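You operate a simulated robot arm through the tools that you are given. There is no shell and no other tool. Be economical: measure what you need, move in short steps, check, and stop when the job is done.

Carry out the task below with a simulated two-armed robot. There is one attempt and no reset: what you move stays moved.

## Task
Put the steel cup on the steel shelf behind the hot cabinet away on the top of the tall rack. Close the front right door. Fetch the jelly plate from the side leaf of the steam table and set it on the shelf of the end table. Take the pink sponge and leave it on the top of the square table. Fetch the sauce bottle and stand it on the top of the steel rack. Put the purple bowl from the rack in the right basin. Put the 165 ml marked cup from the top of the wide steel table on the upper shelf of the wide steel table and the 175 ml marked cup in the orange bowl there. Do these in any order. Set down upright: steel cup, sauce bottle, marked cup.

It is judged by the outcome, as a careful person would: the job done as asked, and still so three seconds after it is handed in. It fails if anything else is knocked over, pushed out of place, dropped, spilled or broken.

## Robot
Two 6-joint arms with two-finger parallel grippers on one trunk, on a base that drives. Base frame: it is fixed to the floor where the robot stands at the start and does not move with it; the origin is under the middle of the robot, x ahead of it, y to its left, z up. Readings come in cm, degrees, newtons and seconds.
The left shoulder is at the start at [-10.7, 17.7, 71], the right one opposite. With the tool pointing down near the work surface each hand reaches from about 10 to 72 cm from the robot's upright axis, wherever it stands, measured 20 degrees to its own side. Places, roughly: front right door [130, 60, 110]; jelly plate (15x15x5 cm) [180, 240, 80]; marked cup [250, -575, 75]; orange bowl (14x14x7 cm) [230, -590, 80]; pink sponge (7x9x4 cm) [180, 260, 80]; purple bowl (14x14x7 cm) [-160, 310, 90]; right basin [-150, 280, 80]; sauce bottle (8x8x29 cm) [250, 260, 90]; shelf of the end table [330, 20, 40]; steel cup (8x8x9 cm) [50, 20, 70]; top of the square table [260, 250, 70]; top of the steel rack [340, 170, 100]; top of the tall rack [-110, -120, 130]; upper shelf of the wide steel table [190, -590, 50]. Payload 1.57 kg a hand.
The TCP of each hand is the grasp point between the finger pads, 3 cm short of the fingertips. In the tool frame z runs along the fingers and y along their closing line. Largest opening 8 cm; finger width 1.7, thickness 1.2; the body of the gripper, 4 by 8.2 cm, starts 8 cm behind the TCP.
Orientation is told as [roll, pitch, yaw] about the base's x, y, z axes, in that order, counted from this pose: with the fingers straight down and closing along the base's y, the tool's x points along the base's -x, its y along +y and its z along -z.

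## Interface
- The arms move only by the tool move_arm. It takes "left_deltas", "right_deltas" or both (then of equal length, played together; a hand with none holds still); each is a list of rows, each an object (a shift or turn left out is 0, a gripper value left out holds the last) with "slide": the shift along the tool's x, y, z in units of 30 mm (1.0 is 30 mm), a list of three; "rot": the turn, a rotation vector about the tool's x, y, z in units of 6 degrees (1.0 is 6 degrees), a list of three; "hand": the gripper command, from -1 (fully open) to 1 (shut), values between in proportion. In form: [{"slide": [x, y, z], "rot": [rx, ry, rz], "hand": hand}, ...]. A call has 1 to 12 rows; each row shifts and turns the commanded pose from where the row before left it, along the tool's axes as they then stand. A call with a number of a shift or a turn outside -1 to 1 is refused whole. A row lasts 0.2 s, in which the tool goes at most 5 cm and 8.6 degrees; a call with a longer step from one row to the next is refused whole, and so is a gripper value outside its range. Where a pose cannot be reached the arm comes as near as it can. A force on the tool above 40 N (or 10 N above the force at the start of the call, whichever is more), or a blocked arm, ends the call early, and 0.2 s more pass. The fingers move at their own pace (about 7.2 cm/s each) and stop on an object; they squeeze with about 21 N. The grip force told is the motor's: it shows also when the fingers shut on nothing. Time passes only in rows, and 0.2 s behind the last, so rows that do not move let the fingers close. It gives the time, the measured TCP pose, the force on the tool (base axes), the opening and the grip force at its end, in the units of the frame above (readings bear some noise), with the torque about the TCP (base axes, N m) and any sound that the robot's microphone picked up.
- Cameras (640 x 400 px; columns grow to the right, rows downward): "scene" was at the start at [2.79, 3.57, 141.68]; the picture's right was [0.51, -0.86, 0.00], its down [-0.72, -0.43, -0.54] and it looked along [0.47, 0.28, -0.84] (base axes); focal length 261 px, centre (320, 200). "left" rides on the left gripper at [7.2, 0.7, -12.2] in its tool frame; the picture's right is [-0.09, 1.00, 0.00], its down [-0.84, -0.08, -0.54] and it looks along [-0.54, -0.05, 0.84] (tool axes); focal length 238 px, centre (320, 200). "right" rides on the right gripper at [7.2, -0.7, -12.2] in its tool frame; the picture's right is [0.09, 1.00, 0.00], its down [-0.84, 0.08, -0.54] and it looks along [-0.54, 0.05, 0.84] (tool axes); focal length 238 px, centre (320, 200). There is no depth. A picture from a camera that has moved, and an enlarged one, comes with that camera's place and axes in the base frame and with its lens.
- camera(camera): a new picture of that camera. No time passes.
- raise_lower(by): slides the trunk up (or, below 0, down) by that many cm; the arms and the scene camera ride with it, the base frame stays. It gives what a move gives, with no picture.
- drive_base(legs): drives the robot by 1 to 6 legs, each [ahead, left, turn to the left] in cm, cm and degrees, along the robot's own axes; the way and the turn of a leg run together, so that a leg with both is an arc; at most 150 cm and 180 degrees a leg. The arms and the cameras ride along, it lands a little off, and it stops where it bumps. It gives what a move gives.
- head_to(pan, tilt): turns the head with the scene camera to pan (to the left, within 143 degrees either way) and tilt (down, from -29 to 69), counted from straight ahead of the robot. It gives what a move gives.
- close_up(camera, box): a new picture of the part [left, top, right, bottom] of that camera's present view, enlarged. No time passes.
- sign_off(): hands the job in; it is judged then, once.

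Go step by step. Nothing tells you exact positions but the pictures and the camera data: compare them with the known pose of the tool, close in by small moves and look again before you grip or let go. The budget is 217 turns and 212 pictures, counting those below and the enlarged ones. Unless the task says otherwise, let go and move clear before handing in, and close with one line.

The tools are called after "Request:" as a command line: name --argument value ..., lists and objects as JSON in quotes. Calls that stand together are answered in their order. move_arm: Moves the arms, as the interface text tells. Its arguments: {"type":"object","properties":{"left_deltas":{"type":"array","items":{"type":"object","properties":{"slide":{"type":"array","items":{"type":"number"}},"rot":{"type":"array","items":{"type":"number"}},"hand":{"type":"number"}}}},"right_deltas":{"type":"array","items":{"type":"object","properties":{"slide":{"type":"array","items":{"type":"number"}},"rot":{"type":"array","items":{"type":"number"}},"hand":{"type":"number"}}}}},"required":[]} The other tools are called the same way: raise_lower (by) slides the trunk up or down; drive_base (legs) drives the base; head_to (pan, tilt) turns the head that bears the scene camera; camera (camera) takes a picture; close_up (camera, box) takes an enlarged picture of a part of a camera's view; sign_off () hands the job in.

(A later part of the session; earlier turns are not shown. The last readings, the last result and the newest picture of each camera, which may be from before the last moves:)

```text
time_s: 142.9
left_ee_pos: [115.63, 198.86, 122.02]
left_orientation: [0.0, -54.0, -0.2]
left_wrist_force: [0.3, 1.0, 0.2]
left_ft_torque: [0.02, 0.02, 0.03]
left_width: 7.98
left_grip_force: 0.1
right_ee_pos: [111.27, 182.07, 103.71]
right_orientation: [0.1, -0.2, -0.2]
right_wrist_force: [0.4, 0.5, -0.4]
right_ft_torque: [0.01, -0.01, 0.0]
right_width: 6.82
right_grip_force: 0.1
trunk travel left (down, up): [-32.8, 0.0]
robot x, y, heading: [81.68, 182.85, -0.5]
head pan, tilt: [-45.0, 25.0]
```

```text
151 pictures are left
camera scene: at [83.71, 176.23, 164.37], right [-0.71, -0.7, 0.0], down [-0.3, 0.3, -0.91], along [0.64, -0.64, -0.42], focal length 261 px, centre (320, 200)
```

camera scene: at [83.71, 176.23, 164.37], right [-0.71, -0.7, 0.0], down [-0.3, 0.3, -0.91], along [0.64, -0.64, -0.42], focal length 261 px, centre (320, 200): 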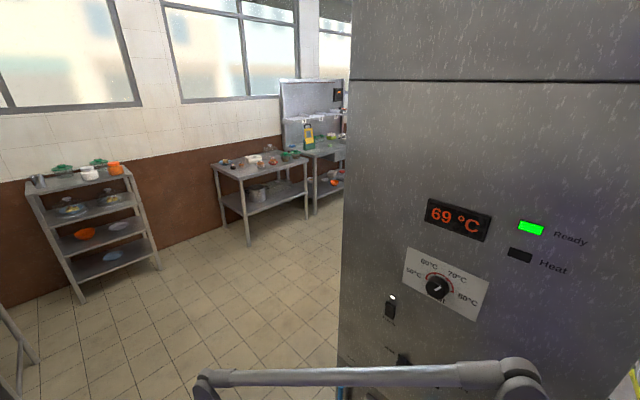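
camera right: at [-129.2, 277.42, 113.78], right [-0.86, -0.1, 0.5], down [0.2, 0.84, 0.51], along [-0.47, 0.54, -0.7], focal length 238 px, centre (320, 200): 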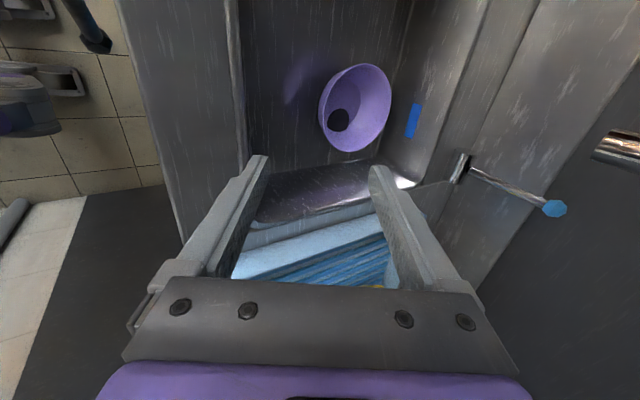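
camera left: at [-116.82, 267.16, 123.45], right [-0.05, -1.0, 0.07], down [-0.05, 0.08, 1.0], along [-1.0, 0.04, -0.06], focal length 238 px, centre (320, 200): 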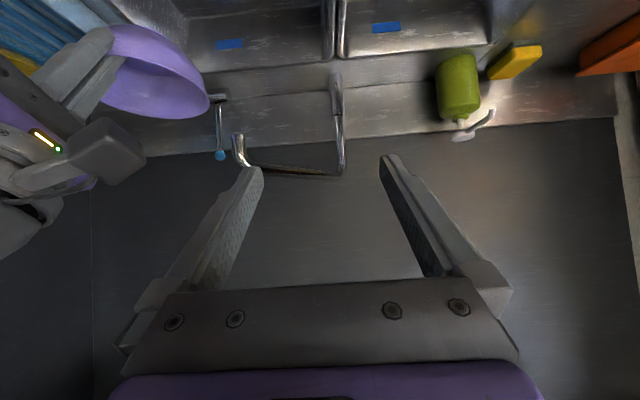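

The sponge is near [179, 257], the jelly plate near [177, 234] in front of it, and a yellow can near [208, 231]. I'll take the plate first; I'm driving in front of the leaf and facing it.

Request:
drive_base --legs '[[111, -10, 0], [0, 0, 90]]'

Request:
head_to --pan 10 --tilt 45

Request:
camera --camera "scene"

Request:
close_up --camera "scene" --box '[240, 100, 440, 225]'

```text
time_s: 152.4
left_ee_pos: [174.79, 206.68, 122.03]
left_orientation: [0.0, -54.1, 90.1]
left_wrist_force: [0.9, 0.7, 0.8]
left_ft_torque: [-0.04, 0.03, 0.01]
left_width: 7.98
left_grip_force: 0.1
right_ee_pos: [191.46, 202.51, 103.59]
right_orientation: [-0.1, -0.2, 90.1]
right_wrist_force: [0.0, 0.4, -1.4]
right_ft_torque: [0.0, -0.01, -0.01]
right_width: 6.8
right_grip_force: 0.0
trunk travel left (down, up): [-32.8, 0.0]
robot x, y, heading: [191.12, 172.85, 89.9]
head pan, tilt: [-45.0, 25.0]
```

```text
time_s: 153.6
left_ee_pos: [174.88, 206.63, 122.07]
left_orientation: [0.0, -54.0, 90.2]
left_wrist_force: [0.5, -0.8, 0.0]
left_ft_torque: [-0.02, -0.01, 0.01]
left_width: 7.99
left_grip_force: 0.0
right_ee_pos: [191.56, 202.52, 103.67]
right_orientation: [0.0, -0.2, 90.1]
right_wrist_force: [-0.9, -0.3, 1.0]
right_ft_torque: [0.04, -0.01, 0.02]
right_width: 6.79
right_grip_force: 0.1
trunk travel left (down, up): [-32.8, 0.0]
robot x, y, heading: [190.86, 172.74, 90.0]
head pan, tilt: [10.0, 45.0]
```

```text
150 pictures are left
camera scene: at [189.62, 176.33, 161.31], right [0.98, 0.17, 0.0], down [0.12, -0.7, -0.71], along [-0.12, 0.7, -0.71], focal length 261 px, centre (320, 200)
```

scene: 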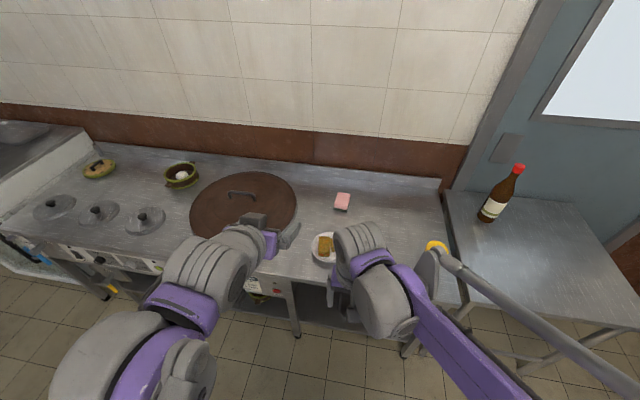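

```text
3.20 times, centred on (340, 162) of scene
camera zoom: at [189.62, 176.33, 161.31], right [0.98, 0.17, 0.0], down [0.12, -0.7, -0.71], along [-0.12, 0.7, -0.71], focal length 836 px, centre (256, 320)
```

zoom: 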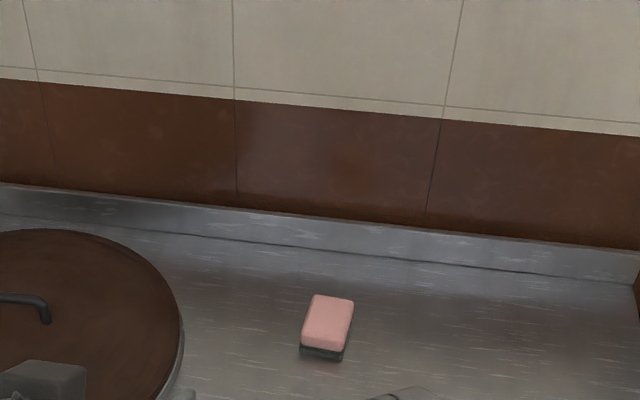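

The leaf's top is around z = 74, the plate near [181.5, 236] and the sponge near [185, 262]. I'll turn the left hand horizontal with the fingers closing vertically, so it can take the plate's rim level.

Request:
move_arm --left_deltas '[{"rot": [0, -1, 0]}, {"rot": [0, -1, 0]}, {"rot": [0, -1, 0]}, {"rot": [0, -1, 0]}, {"rot": [0, 0, 1]}, {"rot": [0, 0, 1]}, {"rot": [0, 0, 1]}, {"rot": [0, 0, 1]}, {"rot": [0, 0, 1]}, {"rot": [0, 0, 1]}, {"rot": [0, 0, 1]}, {"rot": [0, 0, 1]}]'

Request:
move_arm --left_deltas '[{"rot": [0, 0, 1]}, {"rot": [0, 0, 1]}, {"rot": [0, 0, 1]}, {"rot": [0, 0, 1]}, {"rot": [0, 0, 1]}, {"rot": [0, 0, 1]}, {"rot": [0, 0, 1]}]'

Request:
camera --camera "left"

Request:
camera --camera "right"

```text
time_s: 156.2
left_ee_pos: [174.95, 208.25, 122.12]
left_orientation: [74.2, -40.8, 10.6]
left_wrist_force: [0.8, -0.3, 0.3]
left_ft_torque: [0.01, -0.05, -0.01]
left_width: 7.98
left_grip_force: 0.0
left hand out of reach, approached as far as the arm can: row 3, 4
right_ee_pos: [191.44, 202.44, 103.7]
right_orientation: [0.0, -0.2, 90.1]
right_wrist_force: [0.3, -0.3, 0.0]
right_ft_torque: [0.03, -0.01, 0.0]
right_width: 6.79
right_grip_force: 0.0
trunk travel left (down, up): [-32.8, 0.0]
robot x, y, heading: [191.05, 172.66, 90.0]
head pan, tilt: [10.0, 45.0]
```

```text
time_s: 157.8
left_ee_pos: [174.94, 208.44, 122.17]
left_orientation: [78.1, 0.0, 0.1]
left_wrist_force: [-0.3, -0.3, 0.1]
left_ft_torque: [0.01, -0.01, 0.0]
left_width: 7.99
left_grip_force: 0.1
right_ee_pos: [191.43, 202.53, 103.64]
right_orientation: [0.0, -0.1, 90.1]
right_wrist_force: [0.2, 0.4, 0.4]
right_ft_torque: [0.03, 0.0, 0.01]
right_width: 6.81
right_grip_force: 0.0
trunk travel left (down, up): [-32.8, 0.0]
robot x, y, heading: [190.82, 172.6, 90.2]
head pan, tilt: [10.0, 45.0]
```

```text
148 pictures are left
camera left: at [167.92, 196.49, 125.32], right [0.09, 0.21, 0.97], down [0.84, -0.55, 0.04], along [0.54, 0.81, -0.22], focal length 238 px, centre (320, 200)
```

left: 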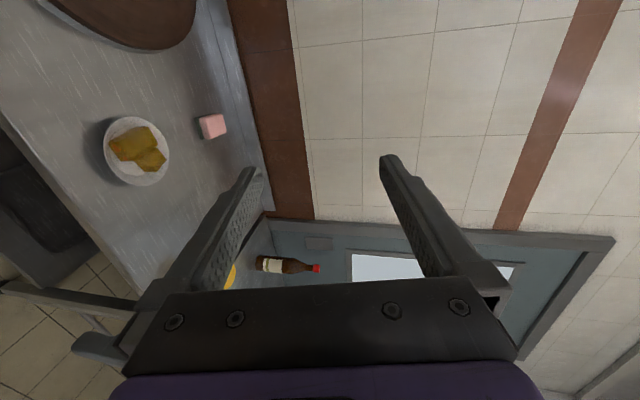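

```text
147 pictures are left
camera right: at [191.96, 195.14, 115.78], right [-1.0, -0.09, 0.0], down [-0.08, 0.83, 0.54], along [-0.05, 0.54, -0.84], focal length 238 px, centre (320, 200)
```

right: 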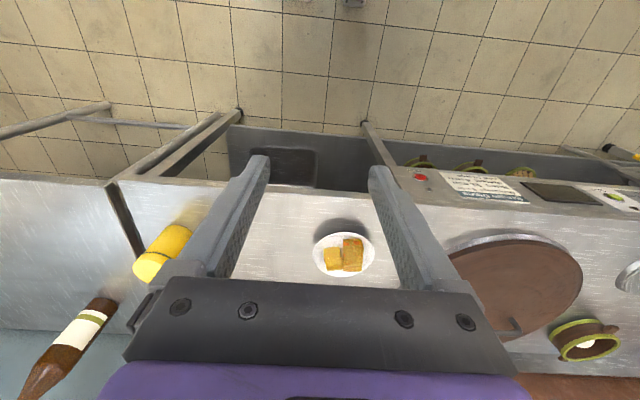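

The plate is about 14 cm across with its near rim at about [183.5, 228]. I'll zoom in on the plate's profile.

Request:
close_up --camera "left" --box '[60, 90, 220, 190]'

Request:
close_up --camera "right" --box '[264, 200, 424, 300]'

```text
4.00 times, centred on (140, 140) of left
camera zoom: at [167.92, 196.49, 125.32], right [0.09, 0.21, 0.97], down [0.84, -0.55, 0.04], along [0.54, 0.81, -0.22], focal length 953 px, centre (1040, 440)
```

zoom: 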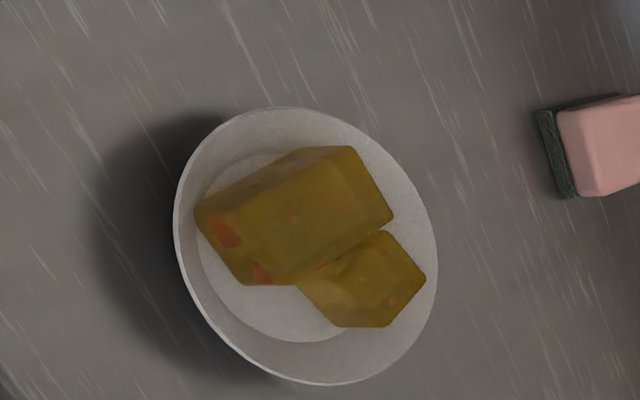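

```text
4.00 times, centred on (344, 250) of right
camera zoom: at [191.96, 195.14, 115.78], right [-1.0, -0.09, 0.0], down [-0.08, 0.83, 0.54], along [-0.05, 0.54, -0.84], focal length 953 px, centre (224, 0)
```

zoom: 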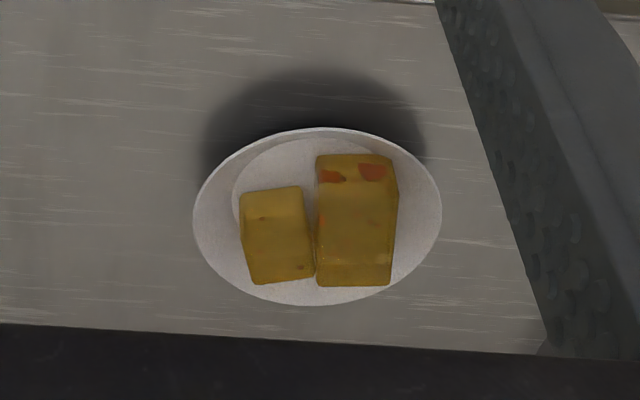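

The jelly pieces are loose on a shallow plate, so it must stay level. I'll raise the right hand, lower the trunk, and view the plate edge-on with the left camera.

Request:
move_arm --right_deltas '[{"slide": [0, 0, -1]}, {"slide": [0, 0, -1]}, {"slide": [0, 0, -1]}, {"slide": [0, 0, -1]}, {"slide": [0, 0, -1]}, {"slide": [0, 0, -1]}]'

Request:
raise_lower --by -32

Request:
camera --camera "left"

Request:
camera --camera "scene"

```text
time_s: 159.2
left_ee_pos: [174.99, 208.49, 122.22]
left_orientation: [77.9, 0.1, 0.1]
left_wrist_force: [0.7, 0.0, 0.4]
left_ft_torque: [0.0, 0.0, 0.02]
left_width: 8.01
left_grip_force: 0.1
right_ee_pos: [191.45, 202.34, 121.76]
right_orientation: [0.0, -0.2, 90.2]
right_wrist_force: [-0.2, -0.7, 0.3]
right_ft_torque: [0.0, -0.03, 0.02]
right_width: 6.82
right_grip_force: 0.0
trunk travel left (down, up): [-32.8, 0.0]
robot x, y, heading: [191.08, 172.94, 90.2]
head pan, tilt: [10.0, 45.0]
```

```text
time_s: 162.4
left_ee_pos: [175.01, 208.58, 90.34]
left_orientation: [78.0, 0.0, 0.2]
left_wrist_force: [0.0, -0.1, -0.7]
left_ft_torque: [-0.02, 0.02, 0.04]
left_width: 8.0
left_grip_force: 0.0
right_ee_pos: [191.43, 202.36, 89.68]
right_orientation: [0.0, -0.2, 90.2]
right_wrist_force: [1.0, -1.1, -0.2]
right_ft_torque: [0.04, -0.03, -0.01]
right_width: 6.77
right_grip_force: 0.0
trunk travel left (down, up): [-0.8, 32.0]
robot x, y, heading: [191.1, 172.87, 90.2]
head pan, tilt: [10.0, 45.0]
```

```text
144 pictures are left
camera left: at [167.94, 196.61, 93.56], right [0.09, 0.21, 0.97], down [0.84, -0.54, 0.04], along [0.54, 0.81, -0.22], focal length 238 px, centre (320, 200)
```

left: 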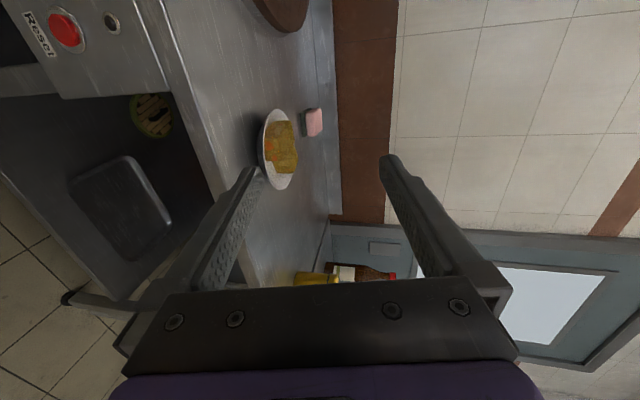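

```text
143 pictures are left
camera scene: at [189.61, 181.57, 128.51], right [0.98, 0.17, 0.0], down [0.12, -0.7, -0.71], along [-0.12, 0.7, -0.71], focal length 261 px, centre (320, 200)
```

scene: 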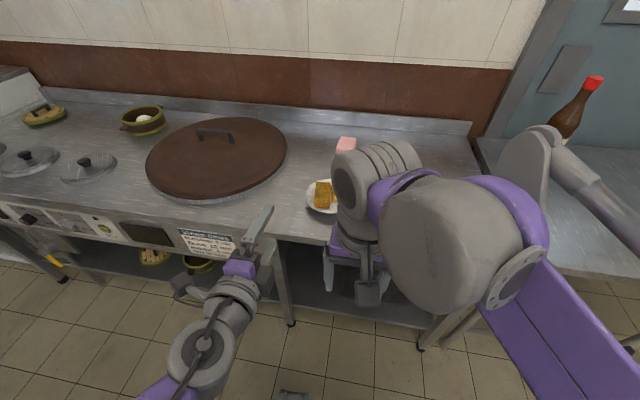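

Request:
close_up --camera "left" --box '[216, 90, 344, 210]'

```text
3.33 times, centred on (280, 150) of left
camera zoom: at [167.94, 196.61, 93.56], right [0.09, 0.21, 0.97], down [0.84, -0.54, 0.04], along [0.54, 0.81, -0.22], focal length 794 px, centre (453, 367)
```

zoom: 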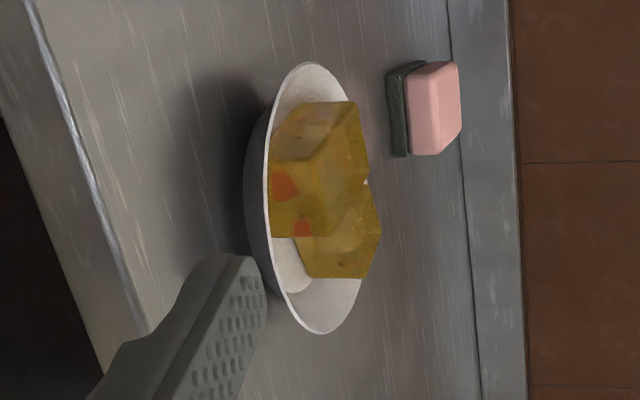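

The rim is about 2 cm high with a wall sloped about 44°. I'll grip it from the front-right, where the jelly leaves room, with the hand pitched 44° down so the pads match the wall; first I'll reposition the base.

Request:
raise_lower --by 16

Request:
drive_base --legs '[[0, -36, 0], [12, 0, 0], [0, 0, 28]]'

Request:
move_arm --left_deltas '[{"rot": [1, 0, 0]}, {"rot": [1, 0, 0]}, {"rot": [1, 0, 0]}, {"rot": [1, 0, 0]}, {"rot": [1, 0, 0]}, {"rot": [0.33, 0, 0]}]'

Request:
camera --camera "left"

Request:
head_to --pan 15 --tilt 45

Request:
camera --camera "scene"

```text
time_s: 164.2
left_ee_pos: [175.08, 208.59, 106.37]
left_orientation: [78.0, 0.0, 0.0]
left_wrist_force: [-0.2, -0.2, -0.8]
left_ft_torque: [0.02, 0.02, 0.01]
left_width: 7.99
left_grip_force: 0.0
right_ee_pos: [191.47, 202.3, 105.56]
right_orientation: [0.1, -0.3, 90.1]
right_wrist_force: [-0.4, -0.4, 0.8]
right_ft_torque: [-0.02, -0.03, 0.02]
right_width: 6.82
right_grip_force: 0.0
trunk travel left (down, up): [-16.8, 16.0]
robot x, y, heading: [190.99, 172.62, 89.9]
head pan, tilt: [10.0, 45.0]
```

```text
time_s: 170.2
left_ee_pos: [195.92, 208.64, 106.23]
left_orientation: [78.0, 0.0, 28.4]
left_wrist_force: [0.3, -0.1, 0.6]
left_ft_torque: [0.0, -0.02, 0.03]
left_width: 8.0
left_grip_force: 0.0
right_ee_pos: [213.31, 210.95, 105.6]
right_orientation: [-0.1, -0.2, 118.4]
right_wrist_force: [-0.6, -0.8, 0.1]
right_ft_torque: [0.01, 0.0, 0.0]
right_width: 6.77
right_grip_force: 0.1
trunk travel left (down, up): [-16.8, 16.0]
robot x, y, heading: [227.08, 184.55, 118.4]
head pan, tilt: [10.0, 45.0]
```

```text
time_s: 171.6
left_ee_pos: [196.01, 208.57, 106.46]
left_orientation: [45.8, 0.0, 28.4]
left_wrist_force: [0.3, -0.5, 0.6]
left_ft_torque: [0.03, 0.02, 0.01]
left_width: 8.0
left_grip_force: 0.0
right_ee_pos: [213.41, 211.05, 105.62]
right_orientation: [0.1, -0.3, 118.5]
right_wrist_force: [0.1, 0.4, 0.3]
right_ft_torque: [0.01, 0.0, -0.02]
right_width: 6.8
right_grip_force: 0.2
trunk travel left (down, up): [-16.8, 16.0]
robot x, y, heading: [226.94, 184.49, 118.3]
head pan, tilt: [10.0, 45.0]
```

```text
141 pictures are left
camera left: at [193.66, 197.75, 115.39], right [-0.25, 0.65, 0.72], down [0.95, 0.01, 0.32], along [0.2, 0.76, -0.62], focal length 238 px, centre (320, 200)
```

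left: 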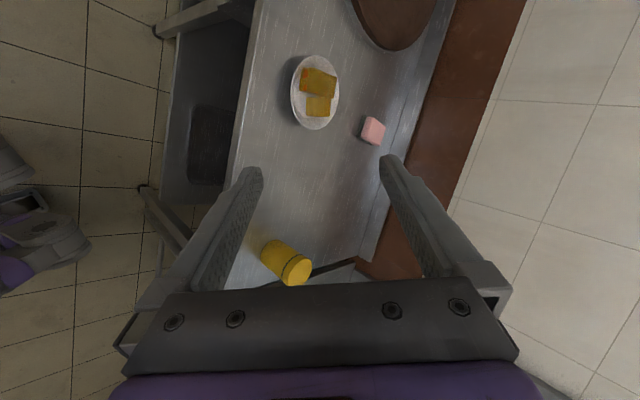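

```text
time_s: 172.2
left_ee_pos: [195.89, 208.58, 106.4]
left_orientation: [46.0, 0.0, 28.5]
left_wrist_force: [-0.6, -0.2, -0.4]
left_ft_torque: [0.01, 0.02, 0.02]
left_width: 8.0
left_grip_force: 0.2
right_ee_pos: [213.3, 211.05, 105.76]
right_orientation: [-0.1, -0.1, 118.4]
right_wrist_force: [-0.4, -0.4, -0.5]
right_ft_torque: [0.02, -0.02, -0.02]
right_width: 6.81
right_grip_force: 0.0
trunk travel left (down, up): [-16.8, 16.0]
robot x, y, heading: [226.88, 184.65, 118.3]
head pan, tilt: [15.0, 45.0]
```

```text
140 pictures are left
camera scene: at [223.16, 187.44, 145.04], right [0.73, 0.69, 0.0], down [0.49, -0.51, -0.71], along [-0.49, 0.51, -0.71], focal length 261 px, centre (320, 200)
```

scene: 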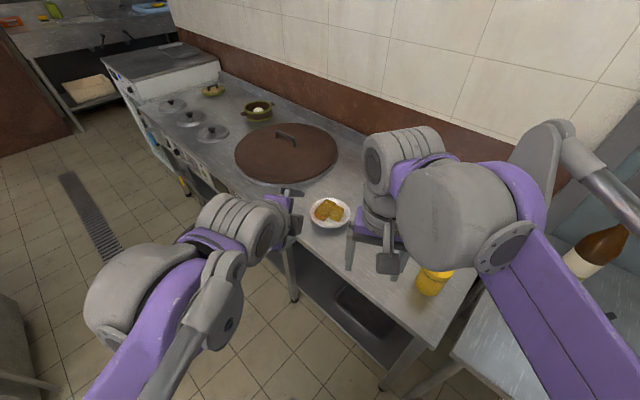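

The plate centre checks at [182.5, 235.2]. I'll bring the hand down to just outside the rim with the fingers 2 cm apart.

Request:
move_arm --left_deltas '[{"slide": [-0.024, -0.156, 0.943], "hand": 0.5}, {"slide": [-0.024, -0.156, 0.943]}, {"slide": [-0.024, -0.156, 0.943]}, {"slide": [-0.024, -0.156, 0.943]}, {"slide": [-0.024, -0.156, 0.943]}, {"slide": [-0.024, -0.156, 0.943]}, {"slide": [-0.024, -0.156, 0.943]}, {"slide": [-0.024, -0.156, 0.943]}, {"slide": [-0.024, -0.156, 0.943]}, {"slide": [-0.024, -0.156, 0.943]}, {"slide": [-0.024, -0.156, 0.943]}]'

Request:
camera --camera "left"

Request:
close_up --camera "scene" --box '[250, 150, 410, 250]'

```text
time_s: 174.6
left_ee_pos: [187.41, 225.51, 81.07]
left_orientation: [46.0, -0.1, 28.4]
left_wrist_force: [0.3, 1.1, -0.1]
left_ft_torque: [0.02, -0.02, 0.01]
left_width: 2.01
left_grip_force: 0.0
right_ee_pos: [213.34, 211.09, 105.51]
right_orientation: [-0.1, -0.1, 118.4]
right_wrist_force: [-0.5, 0.3, 0.1]
right_ft_torque: [0.0, -0.05, 0.0]
right_width: 6.76
right_grip_force: 0.0
trunk travel left (down, up): [-16.8, 16.0]
robot x, y, heading: [227.13, 184.76, 118.5]
head pan, tilt: [15.0, 45.0]
```

```text
139 pictures are left
camera left: at [185.26, 214.73, 89.94], right [-0.25, 0.65, 0.72], down [0.95, 0.01, 0.32], along [0.2, 0.76, -0.62], focal length 238 px, centre (320, 200)
```

left: 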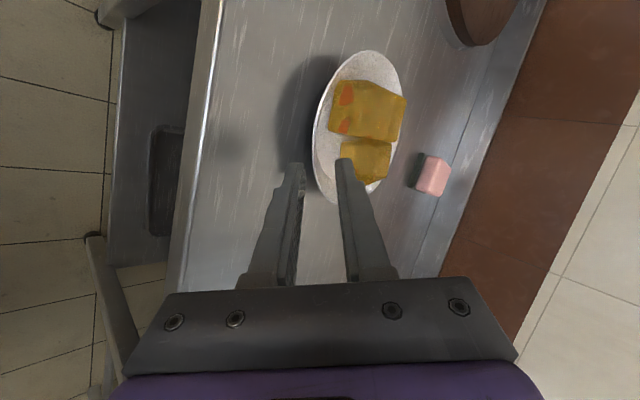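

```text
4.00 times, centred on (330, 200) of scene
camera zoom: at [223.11, 187.51, 145.04], right [0.73, 0.69, 0.0], down [0.49, -0.51, -0.71], along [-0.49, 0.51, -0.71], focal length 1044 px, centre (280, 200)
```

zoom: 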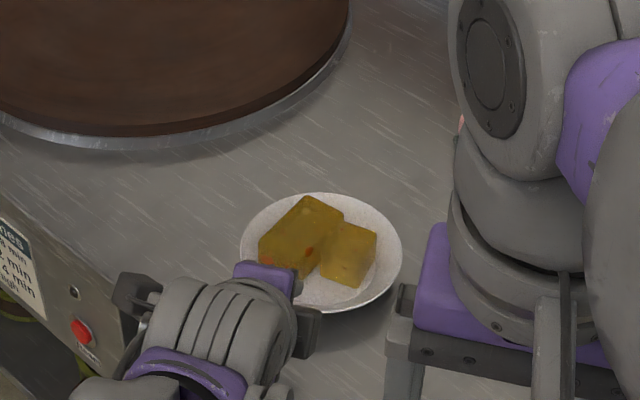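

The fingers are just outside the rim. I'll lower in small steps to find the table surface.

Request:
move_arm --left_deltas '[{"slide": [0, -0.29, 0.28]}, {"slide": [0, -0.29, 0.28]}, {"slide": [0, -0.048, 0.046]}, {"slide": [0, -0.048, 0.046]}]'

Request:
camera --camera "left"

```text
time_s: 175.6
left_ee_pos: [187.55, 225.53, 78.19]
left_orientation: [46.0, 0.0, 28.4]
left_wrist_force: [0.0, -0.7, 0.0]
left_ft_torque: [0.04, 0.0, 0.01]
left_width: 2.02
left_grip_force: 0.0
right_ee_pos: [213.29, 211.07, 105.52]
right_orientation: [0.0, -0.2, 118.5]
right_wrist_force: [-1.0, -0.7, 0.4]
right_ft_torque: [0.01, -0.01, 0.0]
right_width: 6.83
right_grip_force: 0.0
trunk travel left (down, up): [-16.8, 16.0]
robot x, y, heading: [226.73, 184.67, 118.4]
head pan, tilt: [15.0, 45.0]
```

```text
137 pictures are left
camera left: at [185.33, 214.72, 87.17], right [-0.25, 0.65, 0.72], down [0.95, 0.01, 0.32], along [0.2, 0.76, -0.62], focal length 238 px, centre (320, 200)
```

left: 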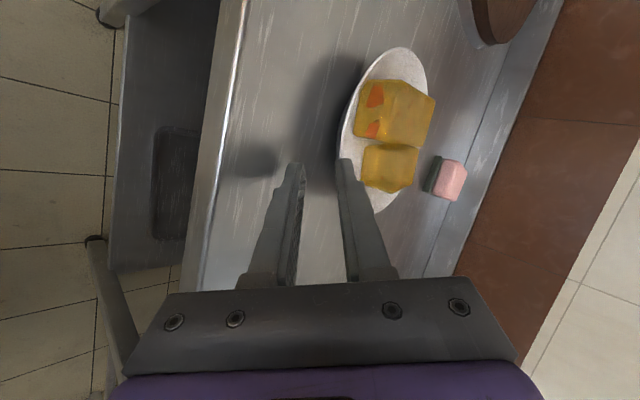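

Request:
move_arm --left_deltas '[{"slide": [0, -0.048, 0.046]}, {"slide": [0, -0.048, 0.046]}, {"slide": [0, -0.048, 0.046]}]'

Request:
close_up --camera "left" --box '[200, 60, 440, 210]'

```text
time_s: 176.4
left_ee_pos: [187.56, 225.6, 77.68]
left_orientation: [46.0, 0.0, 28.4]
left_wrist_force: [0.6, 0.0, -0.6]
left_ft_torque: [0.04, 0.02, 0.03]
left_width: 1.98
left_grip_force: 0.0
right_ee_pos: [213.44, 211.03, 105.69]
right_orientation: [0.0, -0.2, 118.4]
right_wrist_force: [0.6, 0.6, 0.1]
right_ft_torque: [0.01, 0.02, 0.0]
right_width: 6.82
right_grip_force: 0.0
trunk travel left (down, up): [-16.8, 16.0]
robot x, y, heading: [226.79, 184.57, 118.3]
head pan, tilt: [15.0, 45.0]
```

```text
2.67 times, centred on (320, 135) of left
camera zoom: at [185.36, 214.74, 86.57], right [-0.25, 0.65, 0.72], down [0.95, 0.01, 0.32], along [0.2, 0.76, -0.62], focal length 636 px, centre (320, 373)
```

zoom: 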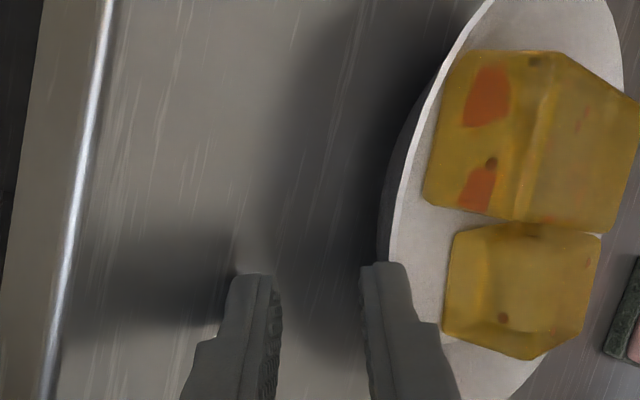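

Request:
move_arm --left_deltas '[{"slide": [0, -0.036, 0.035]}, {"slide": [0, -0.036, 0.035]}]'

Request:
move_arm --left_deltas '[{"slide": [0, -0.036, 0.035]}, {"slide": [0, -0.036, 0.035]}]'

Request:
close_up --camera "left" --box '[200, 60, 440, 210]'

```text
time_s: 177.0
left_ee_pos: [187.66, 225.45, 77.43]
left_orientation: [46.1, 0.0, 28.5]
left_wrist_force: [2.7, -8.2, 14.5]
left_ft_torque: [-0.16, -0.04, 0.02]
left_width: 1.59
left_grip_force: 0.1
right_ee_pos: [213.51, 210.92, 105.65]
right_orientation: [0.0, -0.3, 118.4]
right_wrist_force: [0.1, -0.6, -0.8]
right_ft_torque: [0.03, 0.0, 0.0]
right_width: 6.81
right_grip_force: 0.1
trunk travel left (down, up): [-16.8, 16.0]
robot x, y, heading: [227.17, 184.41, 118.3]
head pan, tilt: [15.0, 45.0]
```

```text
time_s: 177.8
left_ee_pos: [187.74, 225.39, 77.24]
left_orientation: [46.3, 0.1, 28.5]
left_wrist_force: [7.7, -12.9, 27.0]
left_ft_torque: [-0.17, -0.1, -0.03]
left_width: 1.14
left_grip_force: 0.0
right_ee_pos: [213.53, 210.68, 105.65]
right_orientation: [0.0, -0.3, 118.4]
right_wrist_force: [0.3, -0.3, 1.0]
right_ft_torque: [-0.02, 0.03, 0.04]
right_width: 6.82
right_grip_force: 0.0
trunk travel left (down, up): [-16.8, 16.0]
robot x, y, heading: [227.29, 184.79, 118.3]
head pan, tilt: [15.0, 45.0]
stopped in row 2 (left hand): the force on the tool passed its limit at 41 N (the readings are from after the stop); the commanded pose is now the measured one
```

```text
2.67 times, centred on (320, 135) of left
camera zoom: at [185.54, 214.47, 86.2], right [-0.25, 0.65, 0.72], down [0.95, 0.01, 0.32], along [0.2, 0.76, -0.62], focal length 636 px, centre (320, 373)
```

zoom: 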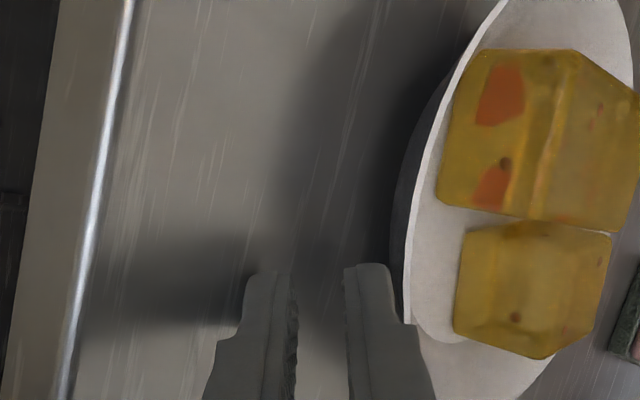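

The table is at z ≈ 73.9. I'll rise half a centimetre and slide the lower finger in beneath the rim.

Request:
move_arm --left_deltas '[{"slide": [0, 0.185, -0.18], "hand": 0.5}, {"slide": [0, 0.2, 0.207]}, {"slide": [0, 0.2, 0.207]}, {"slide": [0, 0.2, 0.207]}]'

Request:
close_up --camera "left" --box '[200, 60, 440, 210]'

```text
time_s: 178.8
left_ee_pos: [186.32, 227.91, 77.89]
left_orientation: [46.0, 0.0, 28.4]
left_wrist_force: [-0.1, -0.1, -0.4]
left_ft_torque: [0.0, -0.03, 0.0]
left_width: 1.99
left_grip_force: 0.1
right_ee_pos: [213.34, 211.03, 105.65]
right_orientation: [0.0, -0.2, 118.4]
right_wrist_force: [-0.2, 0.3, 0.3]
right_ft_torque: [0.01, 0.0, -0.04]
right_width: 6.81
right_grip_force: 0.0
trunk travel left (down, up): [-16.8, 16.0]
robot x, y, heading: [227.19, 184.7, 118.4]
head pan, tilt: [15.0, 45.0]
```

```text
2.67 times, centred on (320, 135) of left
camera zoom: at [184.11, 216.99, 86.79], right [-0.25, 0.65, 0.72], down [0.95, 0.01, 0.32], along [0.2, 0.76, -0.62], focal length 636 px, centre (320, 373)
```

zoom: 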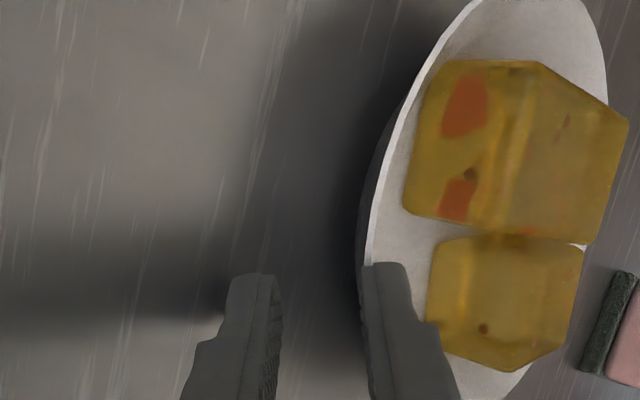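

The upper finger was too low and nudged the plate about 1.5 cm. I'll back out, open to 3.2 cm and rise slightly before sliding in again.

Request:
move_arm --left_deltas '[{"slide": [0, -0.35, -0.36]}, {"slide": [0, -0.35, -0.36]}, {"slide": [0, 0.096, -0.093], "hand": 0.2}, {"hand": 0.2}, {"slide": [0, 0.29, 0.299]}, {"slide": [0, 0.29, 0.299]}, {"slide": [0, 0.29, 0.299]}]'

Request:
close_up --camera "left" --box '[200, 60, 440, 210]'

```text
time_s: 180.4
left_ee_pos: [185.97, 228.46, 78.29]
left_orientation: [45.9, 0.0, 28.4]
left_wrist_force: [0.4, -0.3, 0.0]
left_ft_torque: [-0.02, 0.03, 0.04]
left_width: 3.22
left_grip_force: 0.1
right_ee_pos: [213.25, 211.01, 105.62]
right_orientation: [0.0, -0.2, 118.4]
right_wrist_force: [-0.8, -0.7, 0.3]
right_ft_torque: [0.01, 0.01, 0.02]
right_width: 6.83
right_grip_force: 0.0
trunk travel left (down, up): [-16.8, 16.0]
robot x, y, heading: [227.28, 184.69, 118.2]
head pan, tilt: [15.0, 45.0]
```

```text
2.67 times, centred on (320, 135) of left
camera zoom: at [183.79, 217.68, 87.18], right [-0.25, 0.65, 0.72], down [0.95, 0.01, 0.32], along [0.2, 0.76, -0.62], focal length 636 px, centre (320, 373)
```

zoom: 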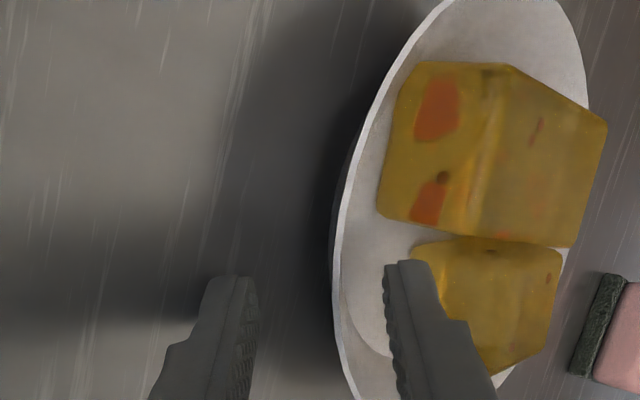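

The rim is now between the fingers. I'll narrow the opening while holding the lower finger in place, then advance a little.

Request:
move_arm --left_deltas '[{"slide": [0, -0.067, 0], "hand": 0.3}, {"slide": [0, -0.067, 0], "hand": 0.4}, {"slide": [0, -0.067, 0], "hand": 0.5}, {"slide": [0, 0.139, 0.143]}, {"slide": [0, 0.139, 0.143]}]'

Request:
close_up --camera "left" --box '[200, 60, 440, 210]'

```text
time_s: 181.6
left_ee_pos: [185.63, 229.32, 77.79]
left_orientation: [46.0, 0.0, 28.3]
left_wrist_force: [0.6, -0.1, 0.0]
left_ft_torque: [0.01, 0.03, 0.0]
left_width: 2.02
left_grip_force: 0.0
right_ee_pos: [213.3, 211.09, 105.73]
right_orientation: [0.0, -0.2, 118.4]
right_wrist_force: [-0.3, -0.8, -0.2]
right_ft_torque: [0.0, 0.01, 0.0]
right_width: 6.8
right_grip_force: 0.1
trunk travel left (down, up): [-16.8, 16.0]
robot x, y, heading: [226.81, 184.65, 118.3]
head pan, tilt: [15.0, 45.0]
```

```text
2.67 times, centred on (320, 135) of left
camera zoom: at [183.39, 218.43, 86.76], right [-0.25, 0.65, 0.72], down [0.95, 0.01, 0.32], along [0.2, 0.76, -0.62], focal length 636 px, centre (320, 373)
```

zoom: 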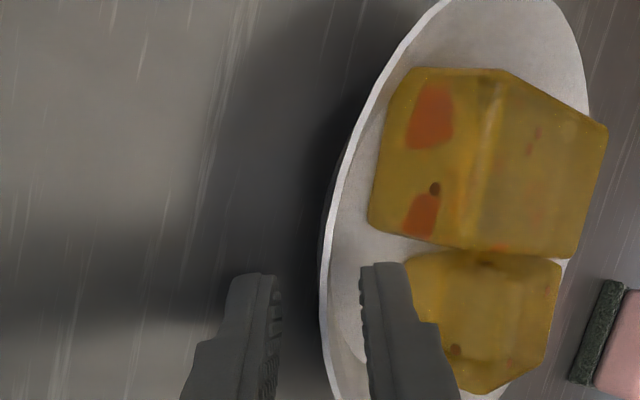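

The straddle looks good. I'll advance a touch more and close gently, holding the lower finger in place.

Request:
move_arm --left_deltas '[{"slide": [0, 0.07, 0.072]}, {"slide": [0, -0.028, 0], "hand": 0.575}, {"slide": [0, -0.028, 0], "hand": 0.65}, {"slide": [0, -0.028, 0], "hand": 0.725}, {"slide": [0, -0.028, 0], "hand": 0.8}, {"slide": [0, -0.028, 0], "hand": 0.875}, {"slide": [0, -0.028, 0], "hand": 0.95}, {"hand": 1}, {"hand": 1}]'

Request:
close_up --camera "left" --box '[200, 60, 440, 210]'

```text
time_s: 183.6
left_ee_pos: [185.64, 229.13, 77.46]
left_orientation: [46.2, 0.2, 28.4]
left_wrist_force: [-2.1, 3.5, 12.4]
left_ft_torque: [0.61, 0.2, 0.04]
left_width: 0.54
left_grip_force: 21.0
right_ee_pos: [213.29, 210.96, 105.65]
right_orientation: [0.0, -0.2, 118.3]
right_wrist_force: [0.0, -0.6, 0.0]
right_ft_torque: [-0.01, 0.02, 0.0]
right_width: 6.8
right_grip_force: 0.1
trunk travel left (down, up): [-16.8, 16.0]
robot x, y, heading: [227.14, 184.85, 118.6]
head pan, tilt: [15.0, 45.0]
```

```text
2.67 times, centred on (320, 135) of left
camera zoom: at [183.44, 218.31, 86.42], right [-0.25, 0.65, 0.72], down [0.95, 0.01, 0.32], along [0.2, 0.76, -0.62], focal length 636 px, centre (320, 373)
```

zoom: 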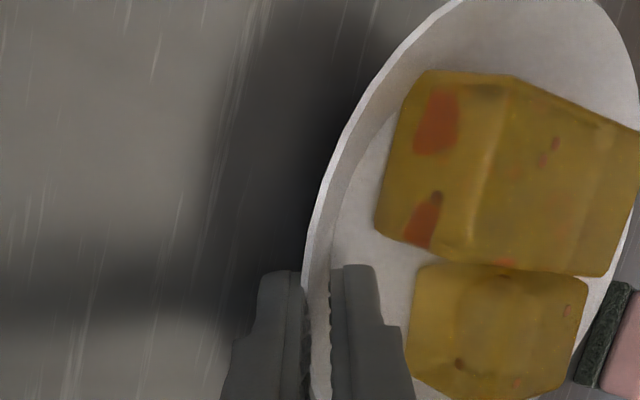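

The plate rim is gripped. I'll lift 2 cm and check its level.

Request:
move_arm --left_deltas '[{"slide": [0, 0.08, -0.077]}, {"slide": [0, 0.08, -0.077]}, {"slide": [0, 0.16, -0.155]}, {"slide": [0, 0.16, -0.155]}]'

Request:
camera --camera "left"

Request:
close_up --camera "scene" --box '[250, 150, 410, 250]'

```text
time_s: 184.6
left_ee_pos: [185.68, 229.19, 79.36]
left_orientation: [46.0, 0.0, 28.5]
left_wrist_force: [-1.0, -0.7, -2.3]
left_ft_torque: [-0.18, -0.07, 0.05]
left_width: 0.37
left_grip_force: 20.9
right_ee_pos: [213.28, 211.03, 105.66]
right_orientation: [0.1, -0.2, 118.4]
right_wrist_force: [-0.3, -0.5, -0.5]
right_ft_torque: [-0.01, 0.01, -0.05]
right_width: 6.8
right_grip_force: 0.0
trunk travel left (down, up): [-16.8, 16.0]
robot x, y, heading: [226.92, 184.57, 118.6]
head pan, tilt: [15.0, 45.0]
```

```text
130 pictures are left
camera left: at [183.4, 218.33, 88.33], right [-0.25, 0.65, 0.72], down [0.95, 0.01, 0.32], along [0.2, 0.76, -0.62], focal length 238 px, centre (320, 200)
```

left: 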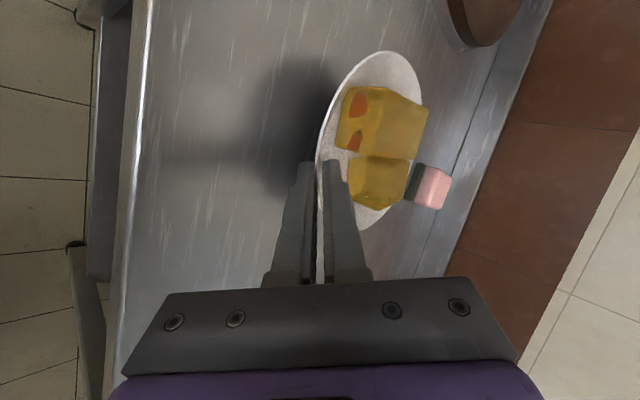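

```text
4.00 times, centred on (330, 200) of scene
camera zoom: at [223.15, 187.43, 145.04], right [0.73, 0.69, 0.0], down [0.49, -0.51, -0.71], along [-0.49, 0.51, -0.71], focal length 1044 px, centre (280, 200)
```

zoom: 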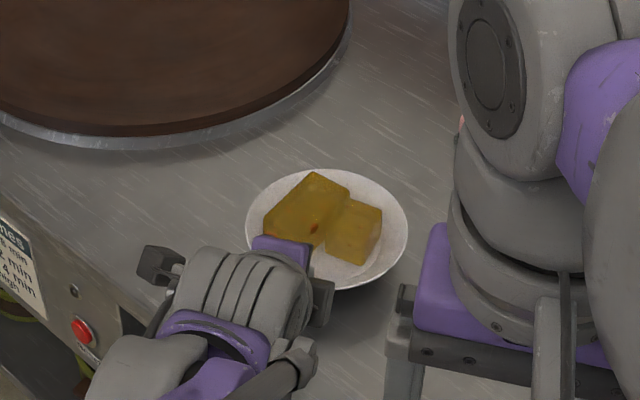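

The plate is level and light in the hand. I'll lift it with the trunk, back away, turn toward the end table and look.

Request:
raise_lower --by 15

Request:
drive_base --legs '[[-30, 0, 0], [0, 0, -60], [0, 0, -58]]'

Request:
camera --camera "left"

Request:
head_to --pan -45 --tilt 30

Request:
camera --camera "scene"

```text
time_s: 186.3
left_ee_pos: [185.68, 229.1, 94.39]
left_orientation: [46.0, 0.0, 28.4]
left_wrist_force: [0.4, 0.0, -2.8]
left_ft_torque: [-0.18, -0.08, -0.02]
left_width: 0.36
left_grip_force: 20.8
right_ee_pos: [213.39, 210.82, 120.59]
right_orientation: [0.0, -0.1, 118.3]
right_wrist_force: [0.1, -0.6, 0.8]
right_ft_torque: [0.03, 0.03, -0.02]
right_width: 6.81
right_grip_force: 0.1
trunk travel left (down, up): [-31.8, 1.0]
robot x, y, heading: [227.05, 184.71, 118.3]
head pan, tilt: [15.0, 45.0]
```

```text
time_s: 193.6
left_ee_pos: [299.93, 173.65, 94.44]
left_orientation: [46.0, 0.0, -90.1]
left_wrist_force: [-0.3, 0.1, -2.3]
left_ft_torque: [-0.01, 0.24, 0.02]
left_width: 0.34
left_grip_force: 20.8
right_ee_pos: [270.86, 158.1, 120.61]
right_orientation: [0.0, -0.2, -0.1]
right_wrist_force: [-1.3, -0.3, -0.3]
right_ft_torque: [-0.03, -0.02, 0.01]
right_width: 6.75
right_grip_force: 0.0
trunk travel left (down, up): [-31.8, 1.0]
robot x, y, heading: [240.9, 158.73, -0.1]
head pan, tilt: [15.0, 45.0]
```

```text
128 pictures are left
camera left: at [291.86, 180.71, 103.38], right [0.69, -0.09, 0.72], down [-0.45, -0.84, 0.32], along [0.57, -0.54, -0.62], focal length 238 px, centre (320, 200)
```

left: 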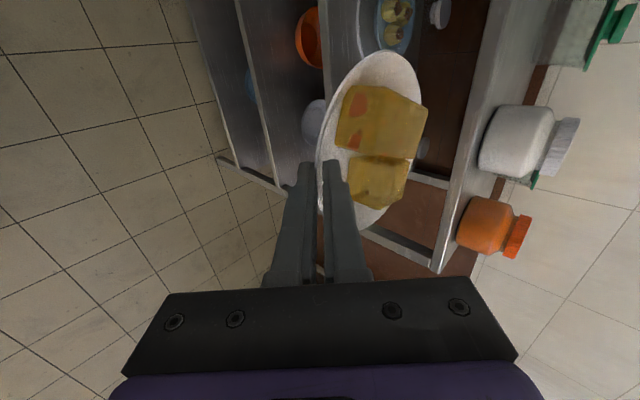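

```text
time_s: 194.9
left_ee_pos: [300.09, 173.68, 94.47]
left_orientation: [46.0, 0.0, -90.1]
left_wrist_force: [-0.2, -1.2, -1.8]
left_ft_torque: [-0.01, 0.17, -0.02]
left_width: 0.33
left_grip_force: 21.0
right_ee_pos: [270.88, 158.16, 120.68]
right_orientation: [0.0, -0.2, 0.0]
right_wrist_force: [0.1, 0.9, 0.3]
right_ft_torque: [0.02, -0.01, 0.01]
right_width: 6.81
right_grip_force: 0.1
trunk travel left (down, up): [-31.8, 1.0]
robot x, y, heading: [241.26, 158.41, -0.2]
head pan, tilt: [-45.0, 30.0]
```

```text
127 pictures are left
camera scene: at [243.26, 152.2, 162.68], right [-0.71, -0.71, 0.0], down [-0.35, 0.35, -0.87], along [0.61, -0.61, -0.5], focal length 261 px, centre (320, 200)
```

scene: 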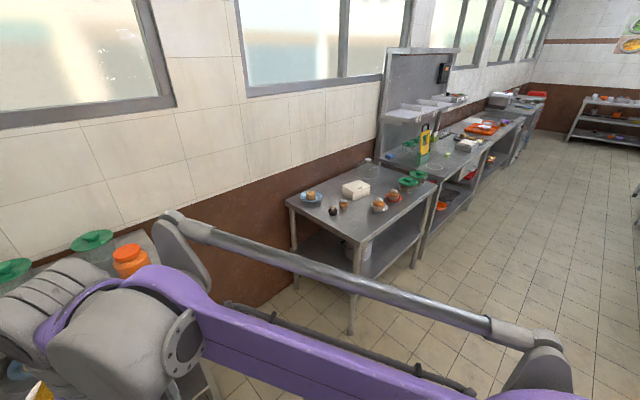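

The end table spans about x 306–366, y −38–61, with a lower shelf that has a bucket at its left. I'll back up, strafe over in front of it, and look at the shelf.

Request:
drive_base --legs '[[-18, 0, 0], [0, -90, 0], [0, -80, 0]]'

Request:
raise_lower --by -25

Request:
head_to --pan 0 --tilt 45

Request:
camera --camera "scene"

Request:
camera --camera "left"

```text
time_s: 211.4
left_ee_pos: [281.47, 2.79, 94.45]
left_orientation: [46.0, 0.0, -89.9]
left_wrist_force: [-0.6, -0.3, -2.3]
left_ft_torque: [0.01, 0.2, 0.0]
left_width: 0.36
left_grip_force: 21.4
right_ee_pos: [252.26, -13.01, 120.64]
right_orientation: [0.0, -0.2, 0.0]
right_wrist_force: [-0.1, -0.6, -0.1]
right_ft_torque: [0.02, -0.01, -0.01]
right_width: 6.8
right_grip_force: 0.0
trunk travel left (down, up): [-31.8, 1.0]
robot x, y, heading: [222.6, -12.85, 0.1]
head pan, tilt: [-45.0, 30.0]
```

```text
time_s: 214.0
left_ee_pos: [281.43, 2.73, 69.47]
left_orientation: [46.2, 0.0, -90.0]
left_wrist_force: [-0.5, 0.3, -2.2]
left_ft_torque: [0.0, 0.22, 0.02]
left_width: 0.36
left_grip_force: 21.0
right_ee_pos: [252.36, -13.0, 95.64]
right_orientation: [0.1, -0.1, 0.1]
right_wrist_force: [-0.8, -0.1, 0.4]
right_ft_torque: [0.0, -0.02, 0.01]
right_width: 6.8
right_grip_force: 0.0
trunk travel left (down, up): [-6.8, 26.0]
robot x, y, heading: [222.7, -12.42, -0.1]
head pan, tilt: [-45.0, 30.0]
```

```text
time_s: 215.1
left_ee_pos: [281.43, 2.72, 69.46]
left_orientation: [46.0, -0.1, -90.1]
left_wrist_force: [-0.5, -0.1, -2.7]
left_ft_torque: [0.01, 0.22, 0.01]
left_width: 0.36
left_grip_force: 21.2
right_ee_pos: [252.26, -12.98, 95.69]
right_orientation: [0.0, -0.1, 0.0]
right_wrist_force: [-0.4, -0.1, 0.0]
right_ft_torque: [-0.02, -0.02, -0.01]
right_width: 6.8
right_grip_force: 0.0
trunk travel left (down, up): [-6.8, 26.0]
robot x, y, heading: [222.76, -12.31, 0.1]
head pan, tilt: [0.0, 45.0]
```

```text
126 pictures are left
camera scene: at [229.91, -12.49, 134.33], right [0.0, -1.0, 0.0], down [-0.71, 0.0, -0.71], along [0.71, 0.0, -0.71], focal length 261 px, centre (320, 200)
```

scene: 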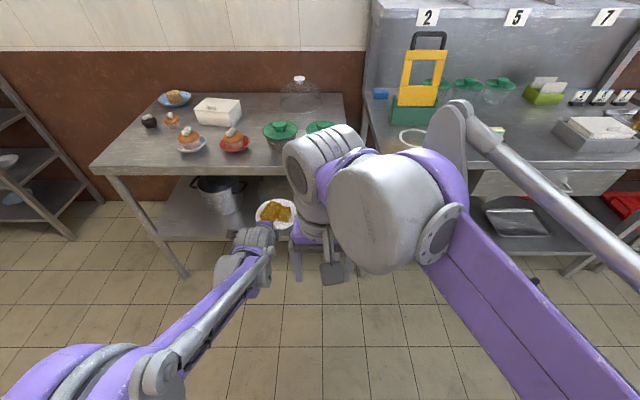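

```text
125 pictures are left
camera left: at [273.21, 9.78, 78.38], right [0.69, -0.09, 0.72], down [-0.44, -0.84, 0.32], along [0.57, -0.54, -0.62], focal length 238 px, centre (320, 200)
```

left: 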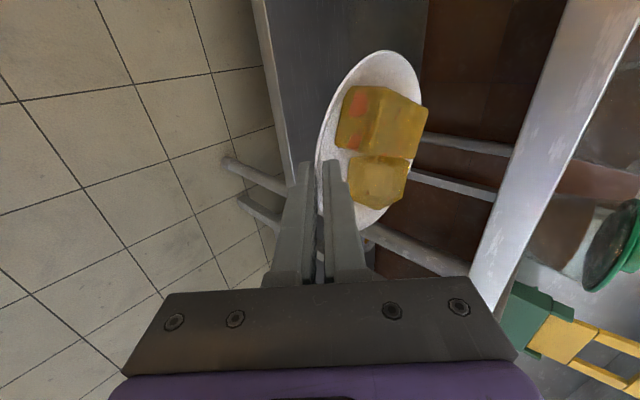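

The bucket is on the shelf at about [323, 38], and the right part is free. I'll lower the plate to below the tabletop, still in front of the table, and re-measure the shelf height.

Request:
move_arm --left_deltas '[{"slide": [0, -0.712, 0.383]}, {"slide": [0, -0.712, 0.383]}, {"slide": [0, -0.712, 0.383]}, {"slide": [0, -0.712, 0.383]}, {"slide": [0, -0.712, 0.383]}, {"slide": [0, -0.712, 0.383]}]'

Request:
raise_lower --by -6.8

Request:
camera --camera "left"

Request:
camera --camera "scene"

```text
time_s: 216.5
left_ee_pos: [277.46, 2.86, 55.35]
left_orientation: [46.0, 0.0, -89.9]
left_wrist_force: [-0.2, -1.0, -1.9]
left_ft_torque: [0.03, 0.2, 0.01]
left_width: 0.36
left_grip_force: 21.3
right_ee_pos: [252.43, -13.02, 95.61]
right_orientation: [-0.1, -0.1, 0.0]
right_wrist_force: [-1.2, 0.0, 0.3]
right_ft_torque: [-0.02, -0.01, -0.01]
right_width: 6.79
right_grip_force: 0.2
trunk travel left (down, up): [-6.8, 26.0]
robot x, y, heading: [222.58, -12.48, 0.1]
head pan, tilt: [0.0, 45.0]
```

```text
time_s: 217.6
left_ee_pos: [277.58, 2.71, 48.61]
left_orientation: [46.1, 0.0, -90.0]
left_wrist_force: [0.0, 0.2, -2.3]
left_ft_torque: [0.0, 0.14, 0.0]
left_width: 0.37
left_grip_force: 21.1
right_ee_pos: [252.26, -12.95, 88.91]
right_orientation: [0.1, -0.2, 0.1]
right_wrist_force: [0.8, -0.8, 0.0]
right_ft_torque: [0.02, 0.02, -0.02]
right_width: 6.79
right_grip_force: 0.0
trunk travel left (down, up): [0.0, 32.8]
robot x, y, heading: [222.72, -12.7, 0.0]
head pan, tilt: [0.0, 45.0]
```

```text
124 pictures are left
camera left: at [269.25, 9.78, 57.57], right [0.69, -0.09, 0.72], down [-0.44, -0.84, 0.32], along [0.57, -0.54, -0.62], focal length 238 px, centre (320, 200)
```

left: 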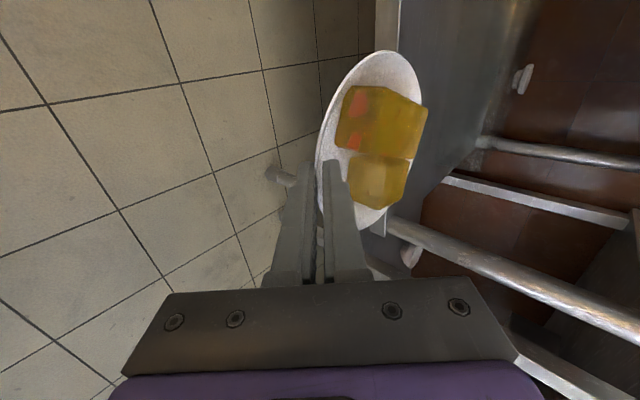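

```text
123 pictures are left
camera scene: at [231.64, -12.48, 128.0], right [0.0, -1.0, 0.0], down [-0.71, 0.0, -0.71], along [0.71, 0.0, -0.71], focal length 261 px, centre (320, 200)
```

scene: 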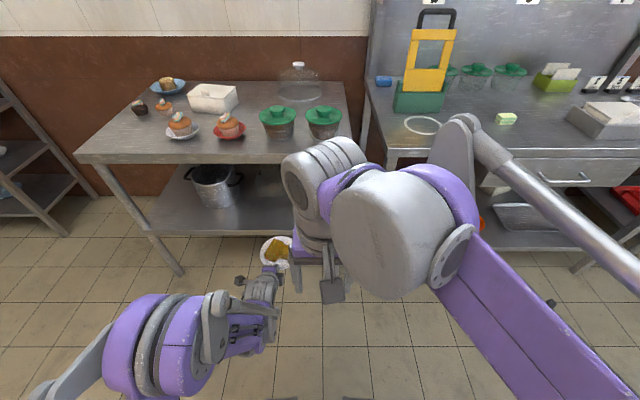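

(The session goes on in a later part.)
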